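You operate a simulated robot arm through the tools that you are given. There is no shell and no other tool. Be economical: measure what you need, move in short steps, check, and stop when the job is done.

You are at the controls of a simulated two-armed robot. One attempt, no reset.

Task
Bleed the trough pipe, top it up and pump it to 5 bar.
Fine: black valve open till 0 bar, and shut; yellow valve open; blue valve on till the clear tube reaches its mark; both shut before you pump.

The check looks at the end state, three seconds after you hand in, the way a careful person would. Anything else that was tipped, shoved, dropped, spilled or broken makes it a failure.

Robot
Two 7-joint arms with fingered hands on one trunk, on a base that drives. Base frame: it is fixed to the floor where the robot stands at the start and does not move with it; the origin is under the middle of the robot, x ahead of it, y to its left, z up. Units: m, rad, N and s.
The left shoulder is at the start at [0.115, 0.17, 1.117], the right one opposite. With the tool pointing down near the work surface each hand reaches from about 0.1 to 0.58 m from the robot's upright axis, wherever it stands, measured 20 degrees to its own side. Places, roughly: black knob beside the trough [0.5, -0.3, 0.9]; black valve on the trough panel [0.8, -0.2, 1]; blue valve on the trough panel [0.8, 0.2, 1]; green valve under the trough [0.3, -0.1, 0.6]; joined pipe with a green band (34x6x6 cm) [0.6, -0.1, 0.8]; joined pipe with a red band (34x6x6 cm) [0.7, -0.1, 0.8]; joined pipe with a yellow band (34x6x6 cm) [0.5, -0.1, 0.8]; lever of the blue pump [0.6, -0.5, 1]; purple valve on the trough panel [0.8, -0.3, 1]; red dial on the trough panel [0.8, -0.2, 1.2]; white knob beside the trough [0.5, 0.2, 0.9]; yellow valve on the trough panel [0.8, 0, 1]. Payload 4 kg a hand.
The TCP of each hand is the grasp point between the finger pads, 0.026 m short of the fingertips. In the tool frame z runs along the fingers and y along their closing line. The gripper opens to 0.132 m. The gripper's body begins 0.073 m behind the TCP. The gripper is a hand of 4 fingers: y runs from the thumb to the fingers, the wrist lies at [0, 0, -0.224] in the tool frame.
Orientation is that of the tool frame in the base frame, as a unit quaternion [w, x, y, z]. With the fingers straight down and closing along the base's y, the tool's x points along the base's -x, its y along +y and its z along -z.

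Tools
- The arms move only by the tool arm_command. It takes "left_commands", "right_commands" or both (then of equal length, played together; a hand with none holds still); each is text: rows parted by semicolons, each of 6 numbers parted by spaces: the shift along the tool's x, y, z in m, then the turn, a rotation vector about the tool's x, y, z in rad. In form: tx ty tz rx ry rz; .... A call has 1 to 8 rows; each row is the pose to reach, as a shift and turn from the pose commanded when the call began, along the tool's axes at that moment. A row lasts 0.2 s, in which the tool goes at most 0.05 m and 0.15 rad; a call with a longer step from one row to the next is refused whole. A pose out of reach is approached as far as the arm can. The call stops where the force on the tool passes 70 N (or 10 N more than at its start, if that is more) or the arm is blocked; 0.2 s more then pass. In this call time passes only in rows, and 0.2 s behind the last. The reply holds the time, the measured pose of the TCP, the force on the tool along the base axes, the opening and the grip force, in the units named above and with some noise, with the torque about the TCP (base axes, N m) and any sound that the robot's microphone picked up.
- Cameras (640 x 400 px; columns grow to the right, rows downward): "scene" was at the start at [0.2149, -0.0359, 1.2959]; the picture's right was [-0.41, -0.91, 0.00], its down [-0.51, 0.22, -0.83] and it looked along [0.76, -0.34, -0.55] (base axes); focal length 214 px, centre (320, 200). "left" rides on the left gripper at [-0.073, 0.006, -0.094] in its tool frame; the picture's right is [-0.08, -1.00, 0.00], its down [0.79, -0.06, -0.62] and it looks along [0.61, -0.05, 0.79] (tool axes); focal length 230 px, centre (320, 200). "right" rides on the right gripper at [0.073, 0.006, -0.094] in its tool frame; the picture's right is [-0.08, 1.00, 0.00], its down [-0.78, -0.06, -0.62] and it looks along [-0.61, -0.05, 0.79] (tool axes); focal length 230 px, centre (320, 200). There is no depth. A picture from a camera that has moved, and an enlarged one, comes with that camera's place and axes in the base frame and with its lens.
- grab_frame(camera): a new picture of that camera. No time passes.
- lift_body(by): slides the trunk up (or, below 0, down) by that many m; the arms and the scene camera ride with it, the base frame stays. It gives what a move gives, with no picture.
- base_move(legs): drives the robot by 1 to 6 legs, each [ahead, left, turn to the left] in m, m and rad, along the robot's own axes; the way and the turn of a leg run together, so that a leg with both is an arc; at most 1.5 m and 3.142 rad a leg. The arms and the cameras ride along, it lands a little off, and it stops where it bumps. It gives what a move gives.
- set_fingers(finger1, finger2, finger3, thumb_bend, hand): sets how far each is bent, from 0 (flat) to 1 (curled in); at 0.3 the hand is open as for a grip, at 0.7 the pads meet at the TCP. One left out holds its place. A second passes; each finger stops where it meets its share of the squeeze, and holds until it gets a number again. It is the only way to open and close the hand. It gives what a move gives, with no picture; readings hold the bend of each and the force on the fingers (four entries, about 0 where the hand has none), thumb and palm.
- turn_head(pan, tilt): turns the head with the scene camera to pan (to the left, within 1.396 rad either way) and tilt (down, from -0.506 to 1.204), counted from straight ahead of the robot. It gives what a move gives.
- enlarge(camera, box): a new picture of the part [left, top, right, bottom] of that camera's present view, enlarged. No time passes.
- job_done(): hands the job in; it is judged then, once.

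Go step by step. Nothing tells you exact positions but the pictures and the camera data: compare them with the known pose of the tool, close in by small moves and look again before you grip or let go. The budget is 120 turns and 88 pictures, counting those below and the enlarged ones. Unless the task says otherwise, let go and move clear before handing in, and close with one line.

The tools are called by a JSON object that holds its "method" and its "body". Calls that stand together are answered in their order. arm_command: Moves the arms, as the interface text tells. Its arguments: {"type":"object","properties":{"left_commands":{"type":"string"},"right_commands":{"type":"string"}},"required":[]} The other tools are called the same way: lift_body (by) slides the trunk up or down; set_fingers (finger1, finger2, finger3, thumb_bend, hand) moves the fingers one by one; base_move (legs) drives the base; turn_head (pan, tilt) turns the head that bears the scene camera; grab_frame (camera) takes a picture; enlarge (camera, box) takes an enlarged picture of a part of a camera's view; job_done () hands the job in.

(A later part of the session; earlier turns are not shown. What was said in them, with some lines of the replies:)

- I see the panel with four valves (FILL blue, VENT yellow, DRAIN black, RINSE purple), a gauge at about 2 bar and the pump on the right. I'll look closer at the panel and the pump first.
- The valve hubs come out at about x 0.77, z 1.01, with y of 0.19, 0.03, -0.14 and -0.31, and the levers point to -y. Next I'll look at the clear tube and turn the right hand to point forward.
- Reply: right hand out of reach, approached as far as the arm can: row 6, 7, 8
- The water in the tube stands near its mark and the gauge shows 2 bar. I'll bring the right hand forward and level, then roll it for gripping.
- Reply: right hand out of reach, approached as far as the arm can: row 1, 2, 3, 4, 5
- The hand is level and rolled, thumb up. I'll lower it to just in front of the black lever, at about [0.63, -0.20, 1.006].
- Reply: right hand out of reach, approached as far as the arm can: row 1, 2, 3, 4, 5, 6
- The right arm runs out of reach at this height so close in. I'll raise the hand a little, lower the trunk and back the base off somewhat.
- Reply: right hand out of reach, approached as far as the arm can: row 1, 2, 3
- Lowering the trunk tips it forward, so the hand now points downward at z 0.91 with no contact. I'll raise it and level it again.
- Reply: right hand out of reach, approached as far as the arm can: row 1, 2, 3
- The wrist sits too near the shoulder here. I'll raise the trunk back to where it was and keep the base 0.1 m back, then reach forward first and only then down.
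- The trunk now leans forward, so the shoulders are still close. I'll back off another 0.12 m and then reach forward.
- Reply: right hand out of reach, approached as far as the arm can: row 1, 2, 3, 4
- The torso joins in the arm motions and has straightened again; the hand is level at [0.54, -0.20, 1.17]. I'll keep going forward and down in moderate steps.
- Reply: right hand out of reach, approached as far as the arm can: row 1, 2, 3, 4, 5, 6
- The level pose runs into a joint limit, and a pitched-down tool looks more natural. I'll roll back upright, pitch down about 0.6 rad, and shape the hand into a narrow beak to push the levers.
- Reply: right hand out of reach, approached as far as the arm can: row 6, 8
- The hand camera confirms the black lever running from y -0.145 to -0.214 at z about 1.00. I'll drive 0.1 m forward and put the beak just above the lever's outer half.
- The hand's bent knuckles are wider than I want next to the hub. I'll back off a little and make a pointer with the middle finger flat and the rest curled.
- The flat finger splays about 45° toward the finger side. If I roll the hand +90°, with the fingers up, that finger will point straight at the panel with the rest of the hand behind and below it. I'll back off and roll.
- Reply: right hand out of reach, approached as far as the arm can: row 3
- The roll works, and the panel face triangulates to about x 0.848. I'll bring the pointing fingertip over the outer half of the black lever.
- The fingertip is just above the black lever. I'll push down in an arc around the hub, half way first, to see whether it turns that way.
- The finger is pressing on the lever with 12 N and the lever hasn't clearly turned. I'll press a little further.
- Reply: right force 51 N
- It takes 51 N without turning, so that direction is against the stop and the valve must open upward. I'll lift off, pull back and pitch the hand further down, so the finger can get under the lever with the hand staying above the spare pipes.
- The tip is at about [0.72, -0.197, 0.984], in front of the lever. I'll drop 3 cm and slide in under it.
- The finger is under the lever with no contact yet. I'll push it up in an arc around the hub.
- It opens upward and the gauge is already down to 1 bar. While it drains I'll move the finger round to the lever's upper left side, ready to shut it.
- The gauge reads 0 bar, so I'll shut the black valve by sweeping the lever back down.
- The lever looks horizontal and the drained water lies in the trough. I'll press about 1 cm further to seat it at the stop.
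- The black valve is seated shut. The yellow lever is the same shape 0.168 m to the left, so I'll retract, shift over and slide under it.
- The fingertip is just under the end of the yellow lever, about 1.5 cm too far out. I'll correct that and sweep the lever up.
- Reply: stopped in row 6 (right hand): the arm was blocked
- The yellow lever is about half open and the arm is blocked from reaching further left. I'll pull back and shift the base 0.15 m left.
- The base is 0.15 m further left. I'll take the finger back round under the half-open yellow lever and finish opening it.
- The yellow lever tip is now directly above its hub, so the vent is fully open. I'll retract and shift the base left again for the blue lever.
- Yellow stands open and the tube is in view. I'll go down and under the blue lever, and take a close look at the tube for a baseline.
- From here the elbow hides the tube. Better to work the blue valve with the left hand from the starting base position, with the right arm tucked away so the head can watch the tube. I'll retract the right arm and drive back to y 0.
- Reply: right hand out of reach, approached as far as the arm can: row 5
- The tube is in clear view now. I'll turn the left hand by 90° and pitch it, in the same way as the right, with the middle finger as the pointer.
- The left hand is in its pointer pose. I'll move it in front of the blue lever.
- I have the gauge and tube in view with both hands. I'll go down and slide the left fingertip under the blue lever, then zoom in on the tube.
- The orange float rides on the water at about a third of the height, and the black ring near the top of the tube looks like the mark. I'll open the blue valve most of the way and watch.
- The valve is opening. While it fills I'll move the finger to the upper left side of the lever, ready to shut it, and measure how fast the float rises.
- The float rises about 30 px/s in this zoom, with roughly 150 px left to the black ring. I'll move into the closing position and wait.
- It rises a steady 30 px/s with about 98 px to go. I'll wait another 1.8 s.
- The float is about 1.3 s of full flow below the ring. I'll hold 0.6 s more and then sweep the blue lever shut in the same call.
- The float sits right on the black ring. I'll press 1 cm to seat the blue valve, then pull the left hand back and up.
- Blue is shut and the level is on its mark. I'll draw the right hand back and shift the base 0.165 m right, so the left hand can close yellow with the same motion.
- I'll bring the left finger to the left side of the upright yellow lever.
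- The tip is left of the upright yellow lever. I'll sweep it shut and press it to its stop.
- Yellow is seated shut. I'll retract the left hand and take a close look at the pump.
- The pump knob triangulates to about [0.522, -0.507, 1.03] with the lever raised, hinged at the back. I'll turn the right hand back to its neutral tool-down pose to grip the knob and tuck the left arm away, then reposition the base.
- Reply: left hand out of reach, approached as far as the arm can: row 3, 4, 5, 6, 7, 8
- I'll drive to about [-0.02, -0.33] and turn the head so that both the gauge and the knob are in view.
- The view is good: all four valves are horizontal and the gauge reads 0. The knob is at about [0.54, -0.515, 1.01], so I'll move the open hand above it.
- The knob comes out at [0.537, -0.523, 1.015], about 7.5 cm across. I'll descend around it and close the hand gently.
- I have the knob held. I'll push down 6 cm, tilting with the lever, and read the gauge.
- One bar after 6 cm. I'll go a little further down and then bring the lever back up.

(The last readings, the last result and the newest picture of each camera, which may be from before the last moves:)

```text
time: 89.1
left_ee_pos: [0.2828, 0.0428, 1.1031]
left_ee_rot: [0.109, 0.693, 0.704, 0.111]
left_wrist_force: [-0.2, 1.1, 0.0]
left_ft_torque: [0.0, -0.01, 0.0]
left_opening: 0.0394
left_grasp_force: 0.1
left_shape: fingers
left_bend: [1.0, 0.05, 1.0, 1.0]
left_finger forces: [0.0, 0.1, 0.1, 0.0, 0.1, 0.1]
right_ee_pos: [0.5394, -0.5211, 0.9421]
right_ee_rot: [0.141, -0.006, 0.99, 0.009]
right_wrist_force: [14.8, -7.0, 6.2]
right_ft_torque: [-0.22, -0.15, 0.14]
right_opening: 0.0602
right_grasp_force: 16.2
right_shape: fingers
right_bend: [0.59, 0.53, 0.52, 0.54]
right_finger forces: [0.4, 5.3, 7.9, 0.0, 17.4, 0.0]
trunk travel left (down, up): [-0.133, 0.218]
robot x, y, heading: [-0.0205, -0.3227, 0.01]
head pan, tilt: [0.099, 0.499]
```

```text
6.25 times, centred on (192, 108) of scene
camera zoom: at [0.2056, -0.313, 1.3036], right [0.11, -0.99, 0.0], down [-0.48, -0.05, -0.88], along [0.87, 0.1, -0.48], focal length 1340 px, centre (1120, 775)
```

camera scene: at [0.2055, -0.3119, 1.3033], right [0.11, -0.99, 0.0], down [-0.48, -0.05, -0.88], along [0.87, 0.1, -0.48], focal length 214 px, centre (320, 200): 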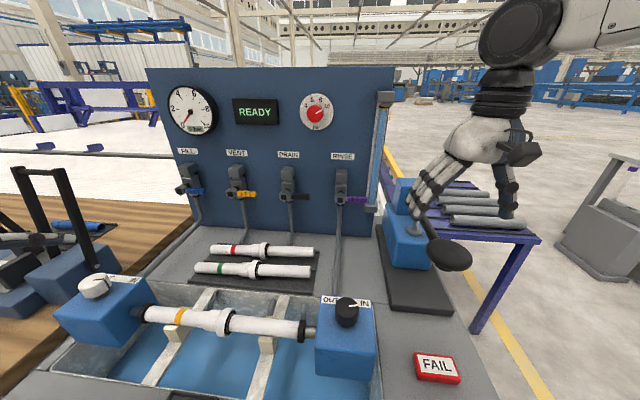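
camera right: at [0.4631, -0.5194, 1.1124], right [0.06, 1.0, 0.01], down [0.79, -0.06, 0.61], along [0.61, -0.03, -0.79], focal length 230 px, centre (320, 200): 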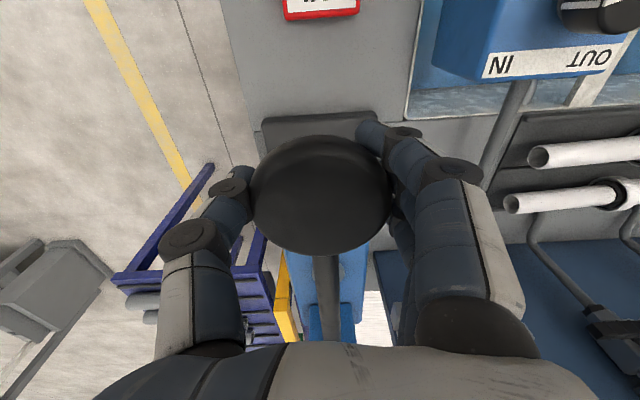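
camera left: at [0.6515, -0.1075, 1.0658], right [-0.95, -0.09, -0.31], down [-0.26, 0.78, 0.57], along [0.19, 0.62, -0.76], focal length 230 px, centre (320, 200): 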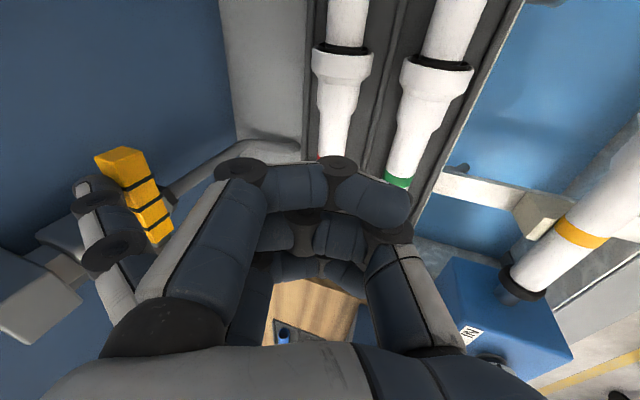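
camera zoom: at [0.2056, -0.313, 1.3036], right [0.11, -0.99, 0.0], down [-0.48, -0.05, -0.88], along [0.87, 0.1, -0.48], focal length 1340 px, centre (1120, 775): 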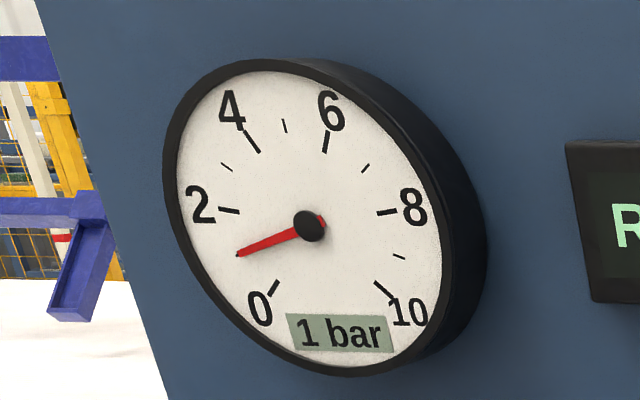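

One stroke gives one bar. I'll do one full up-and-down cycle and check.

{"method": "arm_command", "body": {"right_commands": "-0.0045 0 -0.019 0 0.07 0; -0.009 0 -0.038 0 0.14 0; -0.0135 0 -0.057 0 0.21 0; -0.018 0 -0.076 0 0.28 0; -0.0135 0 -0.057 0 0.21 0; -0.009 0 -0.038 0 0.14 0; -0.0045 0 -0.019 0 0.07 0; 0 0 0 0 0 0"}}

{"method": "enlarge", "body": {"camera": "scene", "box": [160, 76, 224, 140]}}

```text
time: 90.9
left_ee_pos: [0.284, 0.0441, 1.1024]
left_ee_rot: [0.11, 0.694, 0.703, 0.111]
left_wrist_force: [0.5, 0.1, -0.4]
left_ft_torque: [0.03, 0.0, 0.0]
left_opening: 0.0395
left_grasp_force: 0.0
left_shape: fingers
left_bend: [1.0, 0.05, 1.0, 1.0]
left_finger forces: [0.1, 0.1, 0.0, 0.1, 0.1, 0.0]
right_ee_pos: [0.5379, -0.5224, 0.9416]
right_ee_rot: [0.141, -0.006, 0.99, 0.008]
right_wrist_force: [18.1, -1.0, 5.8]
right_ft_torque: [-0.07, -0.26, -0.08]
right_opening: 0.0578
right_grasp_force: 15.3
right_shape: fingers
right_bend: [0.6, 0.52, 0.52, 0.55]
right_finger forces: [0.1, 5.9, 10.3, 0.0, 13.5, 0.1]
trunk travel left (down, up): [-0.133, 0.218]
robot x, y, heading: [-0.021, -0.3273, 0.012]
head pan, tilt: [0.099, 0.499]
```

```text
6.25 times, centred on (192, 108) of scene
camera zoom: at [0.206, -0.3123, 1.3034], right [0.11, -0.99, 0.0], down [-0.48, -0.05, -0.88], along [0.87, 0.1, -0.48], focal length 1340 px, centre (1120, 775)
```

zoom: 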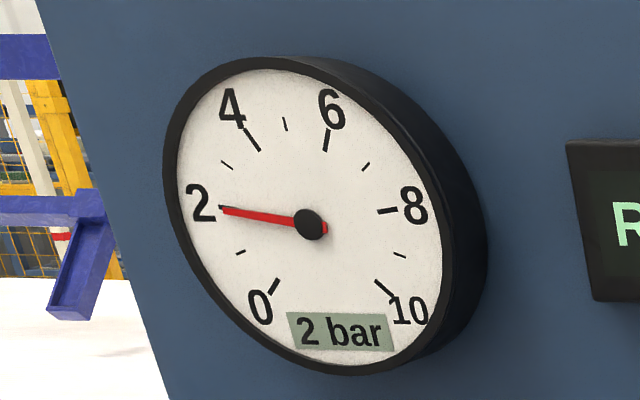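

2 bar. I'll run two more full cycles with a check after each.

{"method": "arm_command", "body": {"right_commands": "-0.0045 0 -0.019 0 0.07 0; -0.009 0 -0.038 0 0.14 0; -0.0135 0 -0.057 0 0.21 0; -0.018 0 -0.076 0 0.28 0; -0.0135 0 -0.057 0 0.21 0; -0.009 0 -0.038 0 0.14 0; -0.0045 0 -0.019 0 0.07 0; 0 0 0 0 0 0"}}

{"method": "enlarge", "body": {"camera": "scene", "box": [160, 60, 480, 280]}}

{"method": "arm_command", "body": {"right_commands": "-0.0045 0 -0.019 0 0.07 0; -0.009 0 -0.038 0 0.14 0; -0.0135 0 -0.057 0 0.21 0; -0.018 0 -0.076 0 0.28 0; -0.0135 0 -0.057 0 0.21 0; -0.009 0 -0.038 0 0.14 0; -0.0045 0 -0.019 0 0.07 0; 0 0 0 0 0 0"}}

{"method": "enlarge", "body": {"camera": "scene", "box": [160, 76, 224, 140]}}

```text
time: 92.7
left_ee_pos: [0.282, 0.0443, 1.1044]
left_ee_rot: [0.109, 0.694, 0.703, 0.111]
left_wrist_force: [-0.1, -0.2, -0.4]
left_ft_torque: [-0.01, 0.0, -0.01]
left_opening: 0.0395
left_grasp_force: 0.0
left_shape: fingers
left_bend: [1.0, 0.05, 1.0, 1.0]
left_finger forces: [0.0, 0.0, 0.0, 0.1, 0.0, 0.0]
right_ee_pos: [0.5372, -0.5227, 0.9399]
right_ee_rot: [0.14, -0.005, 0.99, 0.007]
right_wrist_force: [-1.7, -3.7, 1.5]
right_ft_torque: [-0.15, 0.05, -0.09]
right_opening: 0.0574
right_grasp_force: 16.7
right_shape: fingers
right_bend: [0.6, 0.52, 0.52, 0.55]
right_finger forces: [0.4, 7.0, 8.1, 0.0, 18.1, 0.0]
trunk travel left (down, up): [-0.133, 0.218]
robot x, y, heading: [-0.0199, -0.3225, 0.014]
head pan, tilt: [0.099, 0.499]
```

```text
1.82 times, centred on (320, 170) of scene
camera zoom: at [0.2044, -0.3128, 1.3036], right [0.11, -0.99, 0.0], down [-0.48, -0.05, -0.88], along [0.87, 0.1, -0.48], focal length 390 px, centre (320, 254)
```

zoom: 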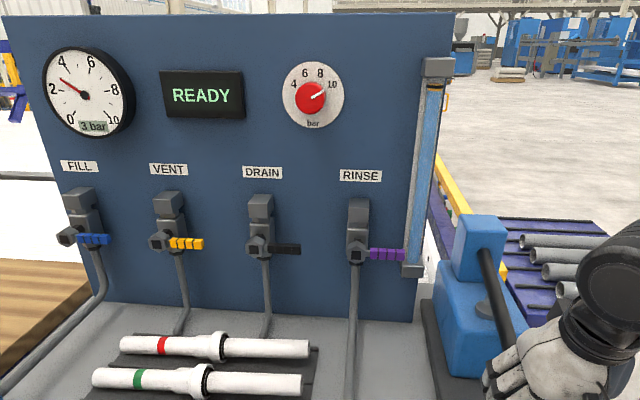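

```text
time: 94.5
left_ee_pos: [0.2824, 0.044, 1.1039]
left_ee_rot: [0.109, 0.693, 0.704, 0.111]
left_wrist_force: [-0.7, -0.2, 0.0]
left_ft_torque: [-0.04, 0.01, 0.01]
left_opening: 0.0393
left_grasp_force: 0.0
left_shape: fingers
left_bend: [1.0, 0.05, 1.0, 1.0]
left_finger forces: [0.0, 0.0, 0.0, 0.0, 0.0, 0.1]
right_ee_pos: [0.5364, -0.5217, 0.9438]
right_ee_rot: [0.141, -0.006, 0.99, 0.008]
right_wrist_force: [3.2, -3.3, 3.5]
right_ft_torque: [-0.25, 0.01, -0.04]
right_opening: 0.0577
right_grasp_force: 16.3
right_shape: fingers
right_bend: [0.6, 0.53, 0.52, 0.55]
right_finger forces: [0.2, 6.6, 8.9, 0.0, 17.4, 0.1]
trunk travel left (down, up): [-0.133, 0.218]
robot x, y, heading: [-0.0191, -0.3237, 0.016]
head pan, tilt: [0.099, 0.499]
```

```text
6.25 times, centred on (192, 108) of scene
camera zoom: at [0.2051, -0.3129, 1.3036], right [0.11, -0.99, 0.0], down [-0.48, -0.05, -0.88], along [0.87, 0.1, -0.48], focal length 1340 px, centre (1120, 775)
```

zoom: 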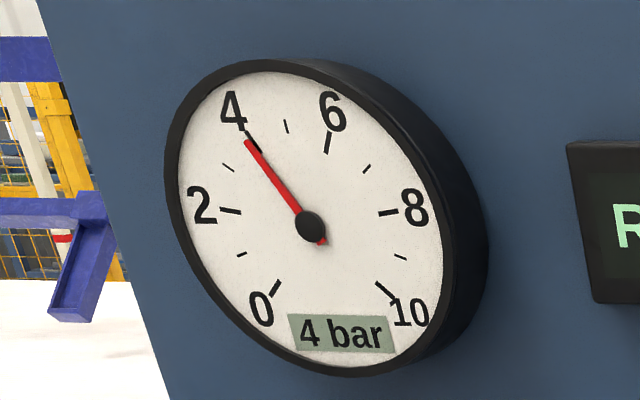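

4 bar, so one more cycle.

{"method": "arm_command", "body": {"right_commands": "-0.0045 0 -0.019 0 0.07 0; -0.009 0 -0.038 0 0.14 0; -0.0135 0 -0.057 0 0.21 0; -0.018 0 -0.076 0 0.28 0; -0.0135 0 -0.057 0 0.21 0; -0.009 0 -0.038 0 0.14 0; -0.0045 0 -0.019 0 0.07 0; 0 0 0 0 0 0"}}

{"method": "enlarge", "body": {"camera": "scene", "box": [160, 76, 224, 140]}}

```text
time: 96.3
left_ee_pos: [0.2834, 0.0429, 1.102]
left_ee_rot: [0.109, 0.694, 0.703, 0.111]
left_wrist_force: [0.5, 0.5, -0.4]
left_ft_torque: [0.02, 0.0, 0.04]
left_opening: 0.0391
left_grasp_force: 0.0
left_shape: fingers
left_bend: [1.0, 0.05, 1.0, 1.0]
left_finger forces: [0.0, 0.0, 0.0, 0.1, 0.0, 0.0]
right_ee_pos: [0.5364, -0.5217, 0.9426]
right_ee_rot: [0.142, -0.005, 0.99, 0.008]
right_wrist_force: [6.3, -5.9, 2.8]
right_ft_torque: [-0.28, -0.01, 0.04]
right_opening: 0.058
right_grasp_force: 15.9
right_shape: fingers
right_bend: [0.6, 0.53, 0.52, 0.54]
right_finger forces: [0.0, 5.9, 8.4, 0.1, 17.8, 0.0]
trunk travel left (down, up): [-0.133, 0.218]
robot x, y, heading: [-0.0197, -0.3254, 0.006]
head pan, tilt: [0.099, 0.499]
```

```text
6.25 times, centred on (192, 108) of scene
camera zoom: at [0.2052, -0.3131, 1.3035], right [0.11, -0.99, 0.0], down [-0.48, -0.05, -0.88], along [0.87, 0.1, -0.48], focal length 1340 px, centre (1120, 775)
```

zoom: 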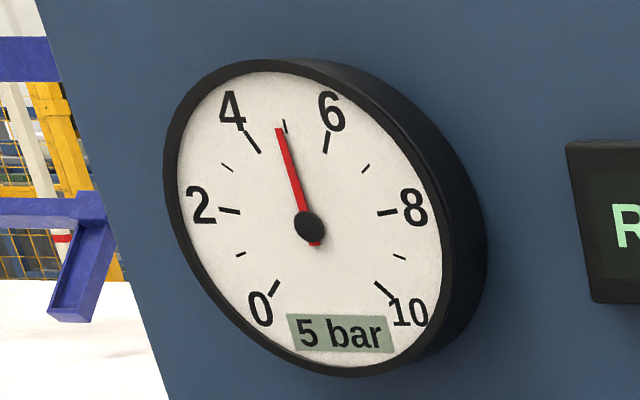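

5 bar. I'll let go with the lever at the bottom, so no extra stroke can happen, and withdraw along the tool axis.

{"method": "set_fingers", "body": {"hand": "right", "finger1": 0.25, "finger2": 0.25, "finger3": 0.25, "thumb_bend": 0.25}}

{"method": "arm_command", "body": {"right_commands": "0 0 -0.04 0 0 0; 0 0 -0.08 0 0 0; 0 0 -0.12 0 0 0; 0.02 0 -0.16 0 0 0; 0.06 0 -0.18 0 0 0; 0.1 0 -0.2 0 0 0"}}

{"method": "grab_frame", "body": {"camera": "scene"}}

{"method": "enlarge", "body": {"camera": "scene", "box": [160, 60, 480, 280]}}

```text
time: 97.3
left_ee_pos: [0.2807, 0.0434, 1.1026]
left_ee_rot: [0.109, 0.694, 0.703, 0.11]
left_wrist_force: [-0.1, 0.0, 0.2]
left_ft_torque: [0.02, -0.05, 0.02]
left_opening: 0.0395
left_grasp_force: 0.0
left_shape: fingers
left_bend: [1.0, 0.05, 1.0, 1.0]
left_finger forces: [0.0, 0.0, 0.0, 0.1, 0.0, 0.0]
right_ee_pos: [0.5361, -0.5212, 0.9426]
right_ee_rot: [0.14, -0.005, 0.99, 0.008]
right_wrist_force: [-0.8, -0.3, 0.8]
right_ft_torque: [-0.02, -0.08, -0.06]
right_opening: 0.1464
right_grasp_force: 1.0
right_shape: fingers
right_bend: [0.25, 0.25, 0.25, 0.25]
right_finger forces: [0.1, 0.0, 0.0, 0.0, 1.4, 0.0]
trunk travel left (down, up): [-0.133, 0.218]
robot x, y, heading: [-0.0219, -0.3237, 0.014]
head pan, tilt: [0.099, 0.499]
```

```text
time: 98.7
left_ee_pos: [0.2816, 0.0439, 1.1029]
left_ee_rot: [0.109, 0.693, 0.703, 0.111]
left_wrist_force: [-0.1, 0.4, -0.2]
left_ft_torque: [0.02, -0.02, -0.05]
left_opening: 0.0395
left_grasp_force: 0.0
left_shape: fingers
left_bend: [1.0, 0.05, 1.0, 1.0]
left_finger forces: [0.0, 0.1, 0.0, 0.0, 0.1, 0.0]
right_ee_pos: [0.3857, -0.5272, 1.1073]
right_ee_rot: [0.14, -0.005, 0.99, 0.007]
right_wrist_force: [0.1, -0.7, 1.2]
right_ft_torque: [-0.02, 0.0, 0.0]
right_opening: 0.1467
right_grasp_force: 0.1
right_shape: fingers
right_bend: [0.25, 0.25, 0.25, 0.25]
right_finger forces: [0.1, 0.0, 0.0, 0.0, 0.0, 0.0]
trunk travel left (down, up): [-0.133, 0.218]
robot x, y, heading: [-0.0212, -0.3251, 0.013]
head pan, tilt: [0.099, 0.499]
```

```text
10 pictures are left
camera scene: at [0.2037, -0.3128, 1.3039], right [0.11, -0.99, 0.0], down [-0.47, -0.05, -0.88], along [0.87, 0.1, -0.48], focal length 214 px, centre (320, 200)
```

scene: 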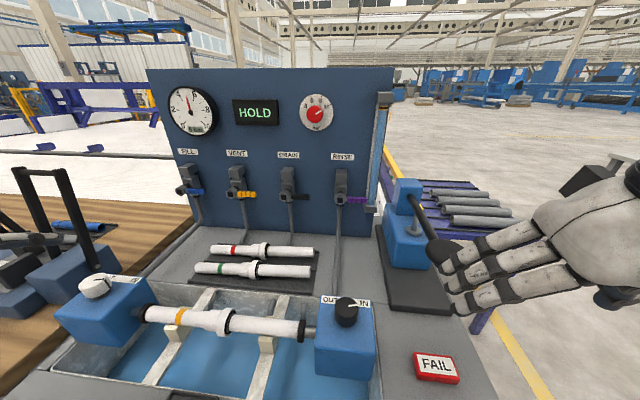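

```text
1.82 times, centred on (320, 170) of scene
camera zoom: at [0.2037, -0.3128, 1.3039], right [0.11, -0.99, 0.0], down [-0.47, -0.05, -0.88], along [0.87, 0.1, -0.48], focal length 390 px, centre (320, 254)
```

zoom: 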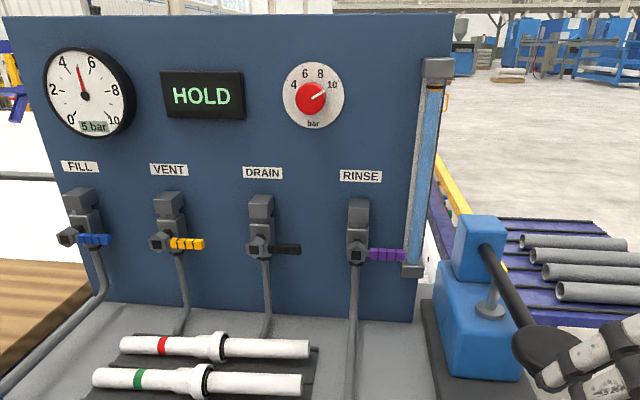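

The display reads HOLD at 5 bar with all valves shut. I'll back the hand off further and check that the pressure holds.

{"method": "arm_command", "body": {"right_commands": "0.04 0 -0.02 0 0 0; 0.08 0 -0.04 0 0 0; 0.1 0 -0.06 0 0 0; 0.1 0 -0.08 0 0 0; 0.1 0 -0.08 0 0 0; 0.1 0 -0.08 0 0 0; 0.1 0 -0.08 0 0 0; 0.1 0 -0.08 0 0 0"}}

{"method": "arm_command", "body": {"right_commands": "0 0 0 0 0 0; 0 0 0 0 0 0; 0 0 0 0 0 0; 0 0 0 0 0 0; 0 0 0 0 0 0; 0 0 0 0 0 0; 0 0 0 0 0 0; 0 0 0 0 0 0"}}

{"method": "grab_frame", "body": {"camera": "scene"}}

{"method": "enlarge", "body": {"camera": "scene", "box": [160, 60, 288, 150]}}

```text
time: 100.5
left_ee_pos: [0.2822, 0.0435, 1.1031]
left_ee_rot: [0.11, 0.694, 0.703, 0.11]
left_wrist_force: [0.3, 0.2, -0.2]
left_ft_torque: [-0.02, 0.01, -0.01]
left_opening: 0.0392
left_grasp_force: 0.0
left_shape: fingers
left_bend: [1.0, 0.05, 1.0, 1.0]
left_finger forces: [0.0, 0.0, 0.0, 0.1, 0.0, 0.1]
right_ee_pos: [0.2659, -0.53, 1.1573]
right_ee_rot: [0.141, -0.005, 0.99, 0.008]
right_wrist_force: [-0.3, 1.0, -0.4]
right_ft_torque: [-0.01, -0.02, -0.02]
right_opening: 0.1466
right_grasp_force: 0.2
right_shape: fingers
right_bend: [0.25, 0.25, 0.25, 0.25]
right_finger forces: [0.0, 0.0, 0.1, 0.0, 0.0, 0.1]
right hand out of reach, approached as far as the arm can: row 2
trunk travel left (down, up): [-0.133, 0.218]
robot x, y, heading: [-0.0183, -0.3231, 0.012]
head pan, tilt: [0.099, 0.499]
```

```text
time: 102.3
left_ee_pos: [0.2835, 0.0436, 1.1034]
left_ee_rot: [0.109, 0.694, 0.703, 0.11]
left_wrist_force: [-0.6, 0.8, 0.5]
left_ft_torque: [0.0, 0.03, 0.02]
left_opening: 0.0391
left_grasp_force: 0.2
left_shape: fingers
left_bend: [1.0, 0.05, 1.0, 1.0]
left_finger forces: [0.0, 0.0, 0.1, 0.0, 0.0, 0.1]
right_ee_pos: [0.268, -0.5294, 1.1566]
right_ee_rot: [0.14, -0.005, 0.99, 0.007]
right_wrist_force: [-0.4, 0.3, -0.8]
right_ft_torque: [-0.02, -0.01, 0.01]
right_opening: 0.1467
right_grasp_force: 0.0
right_shape: fingers
right_bend: [0.25, 0.25, 0.25, 0.25]
right_finger forces: [0.0, 0.0, 0.0, 0.0, 0.0, 0.0]
trunk travel left (down, up): [-0.133, 0.218]
robot x, y, heading: [-0.0208, -0.3254, 0.008]
head pan, tilt: [0.099, 0.499]
```

```text
8 pictures are left
camera scene: at [0.2044, -0.3126, 1.3037], right [0.11, -0.99, 0.0], down [-0.48, -0.05, -0.88], along [0.87, 0.1, -0.48], focal length 214 px, centre (320, 200)
```

scene: 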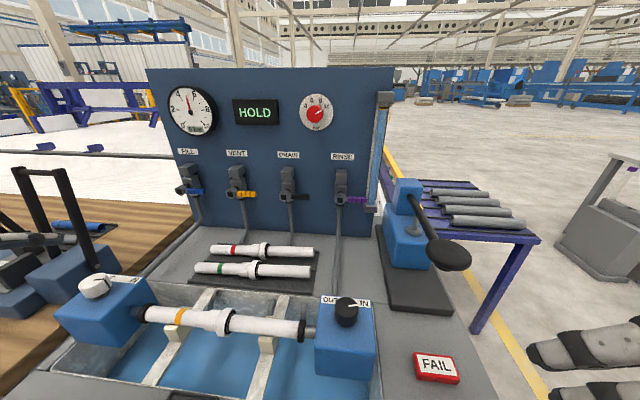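

```text
4.44 times, centred on (224, 105) of scene
camera zoom: at [0.2044, -0.3126, 1.3037], right [0.11, -0.99, 0.0], down [-0.48, -0.05, -0.88], along [0.87, 0.1, -0.48], focal length 953 px, centre (747, 622)
```

zoom: 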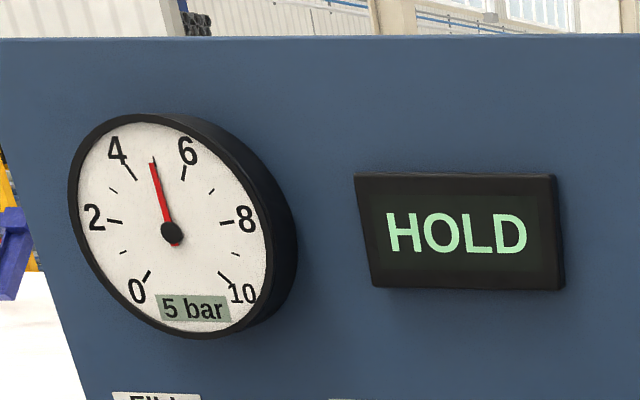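

The pressure holds at 5 bar, every valve is shut, the tube is on its mark and both hands are clear. I'm handing the job in.

{"method": "job_done", "body": {}}

```text
The job is handed in.
```

I bled the trough pipe to 0 bar, topped it up until the clear tube reached its mark, shut the blue and yellow valves, and pumped it to 5 bar, where the gauge held steady before I handed in.
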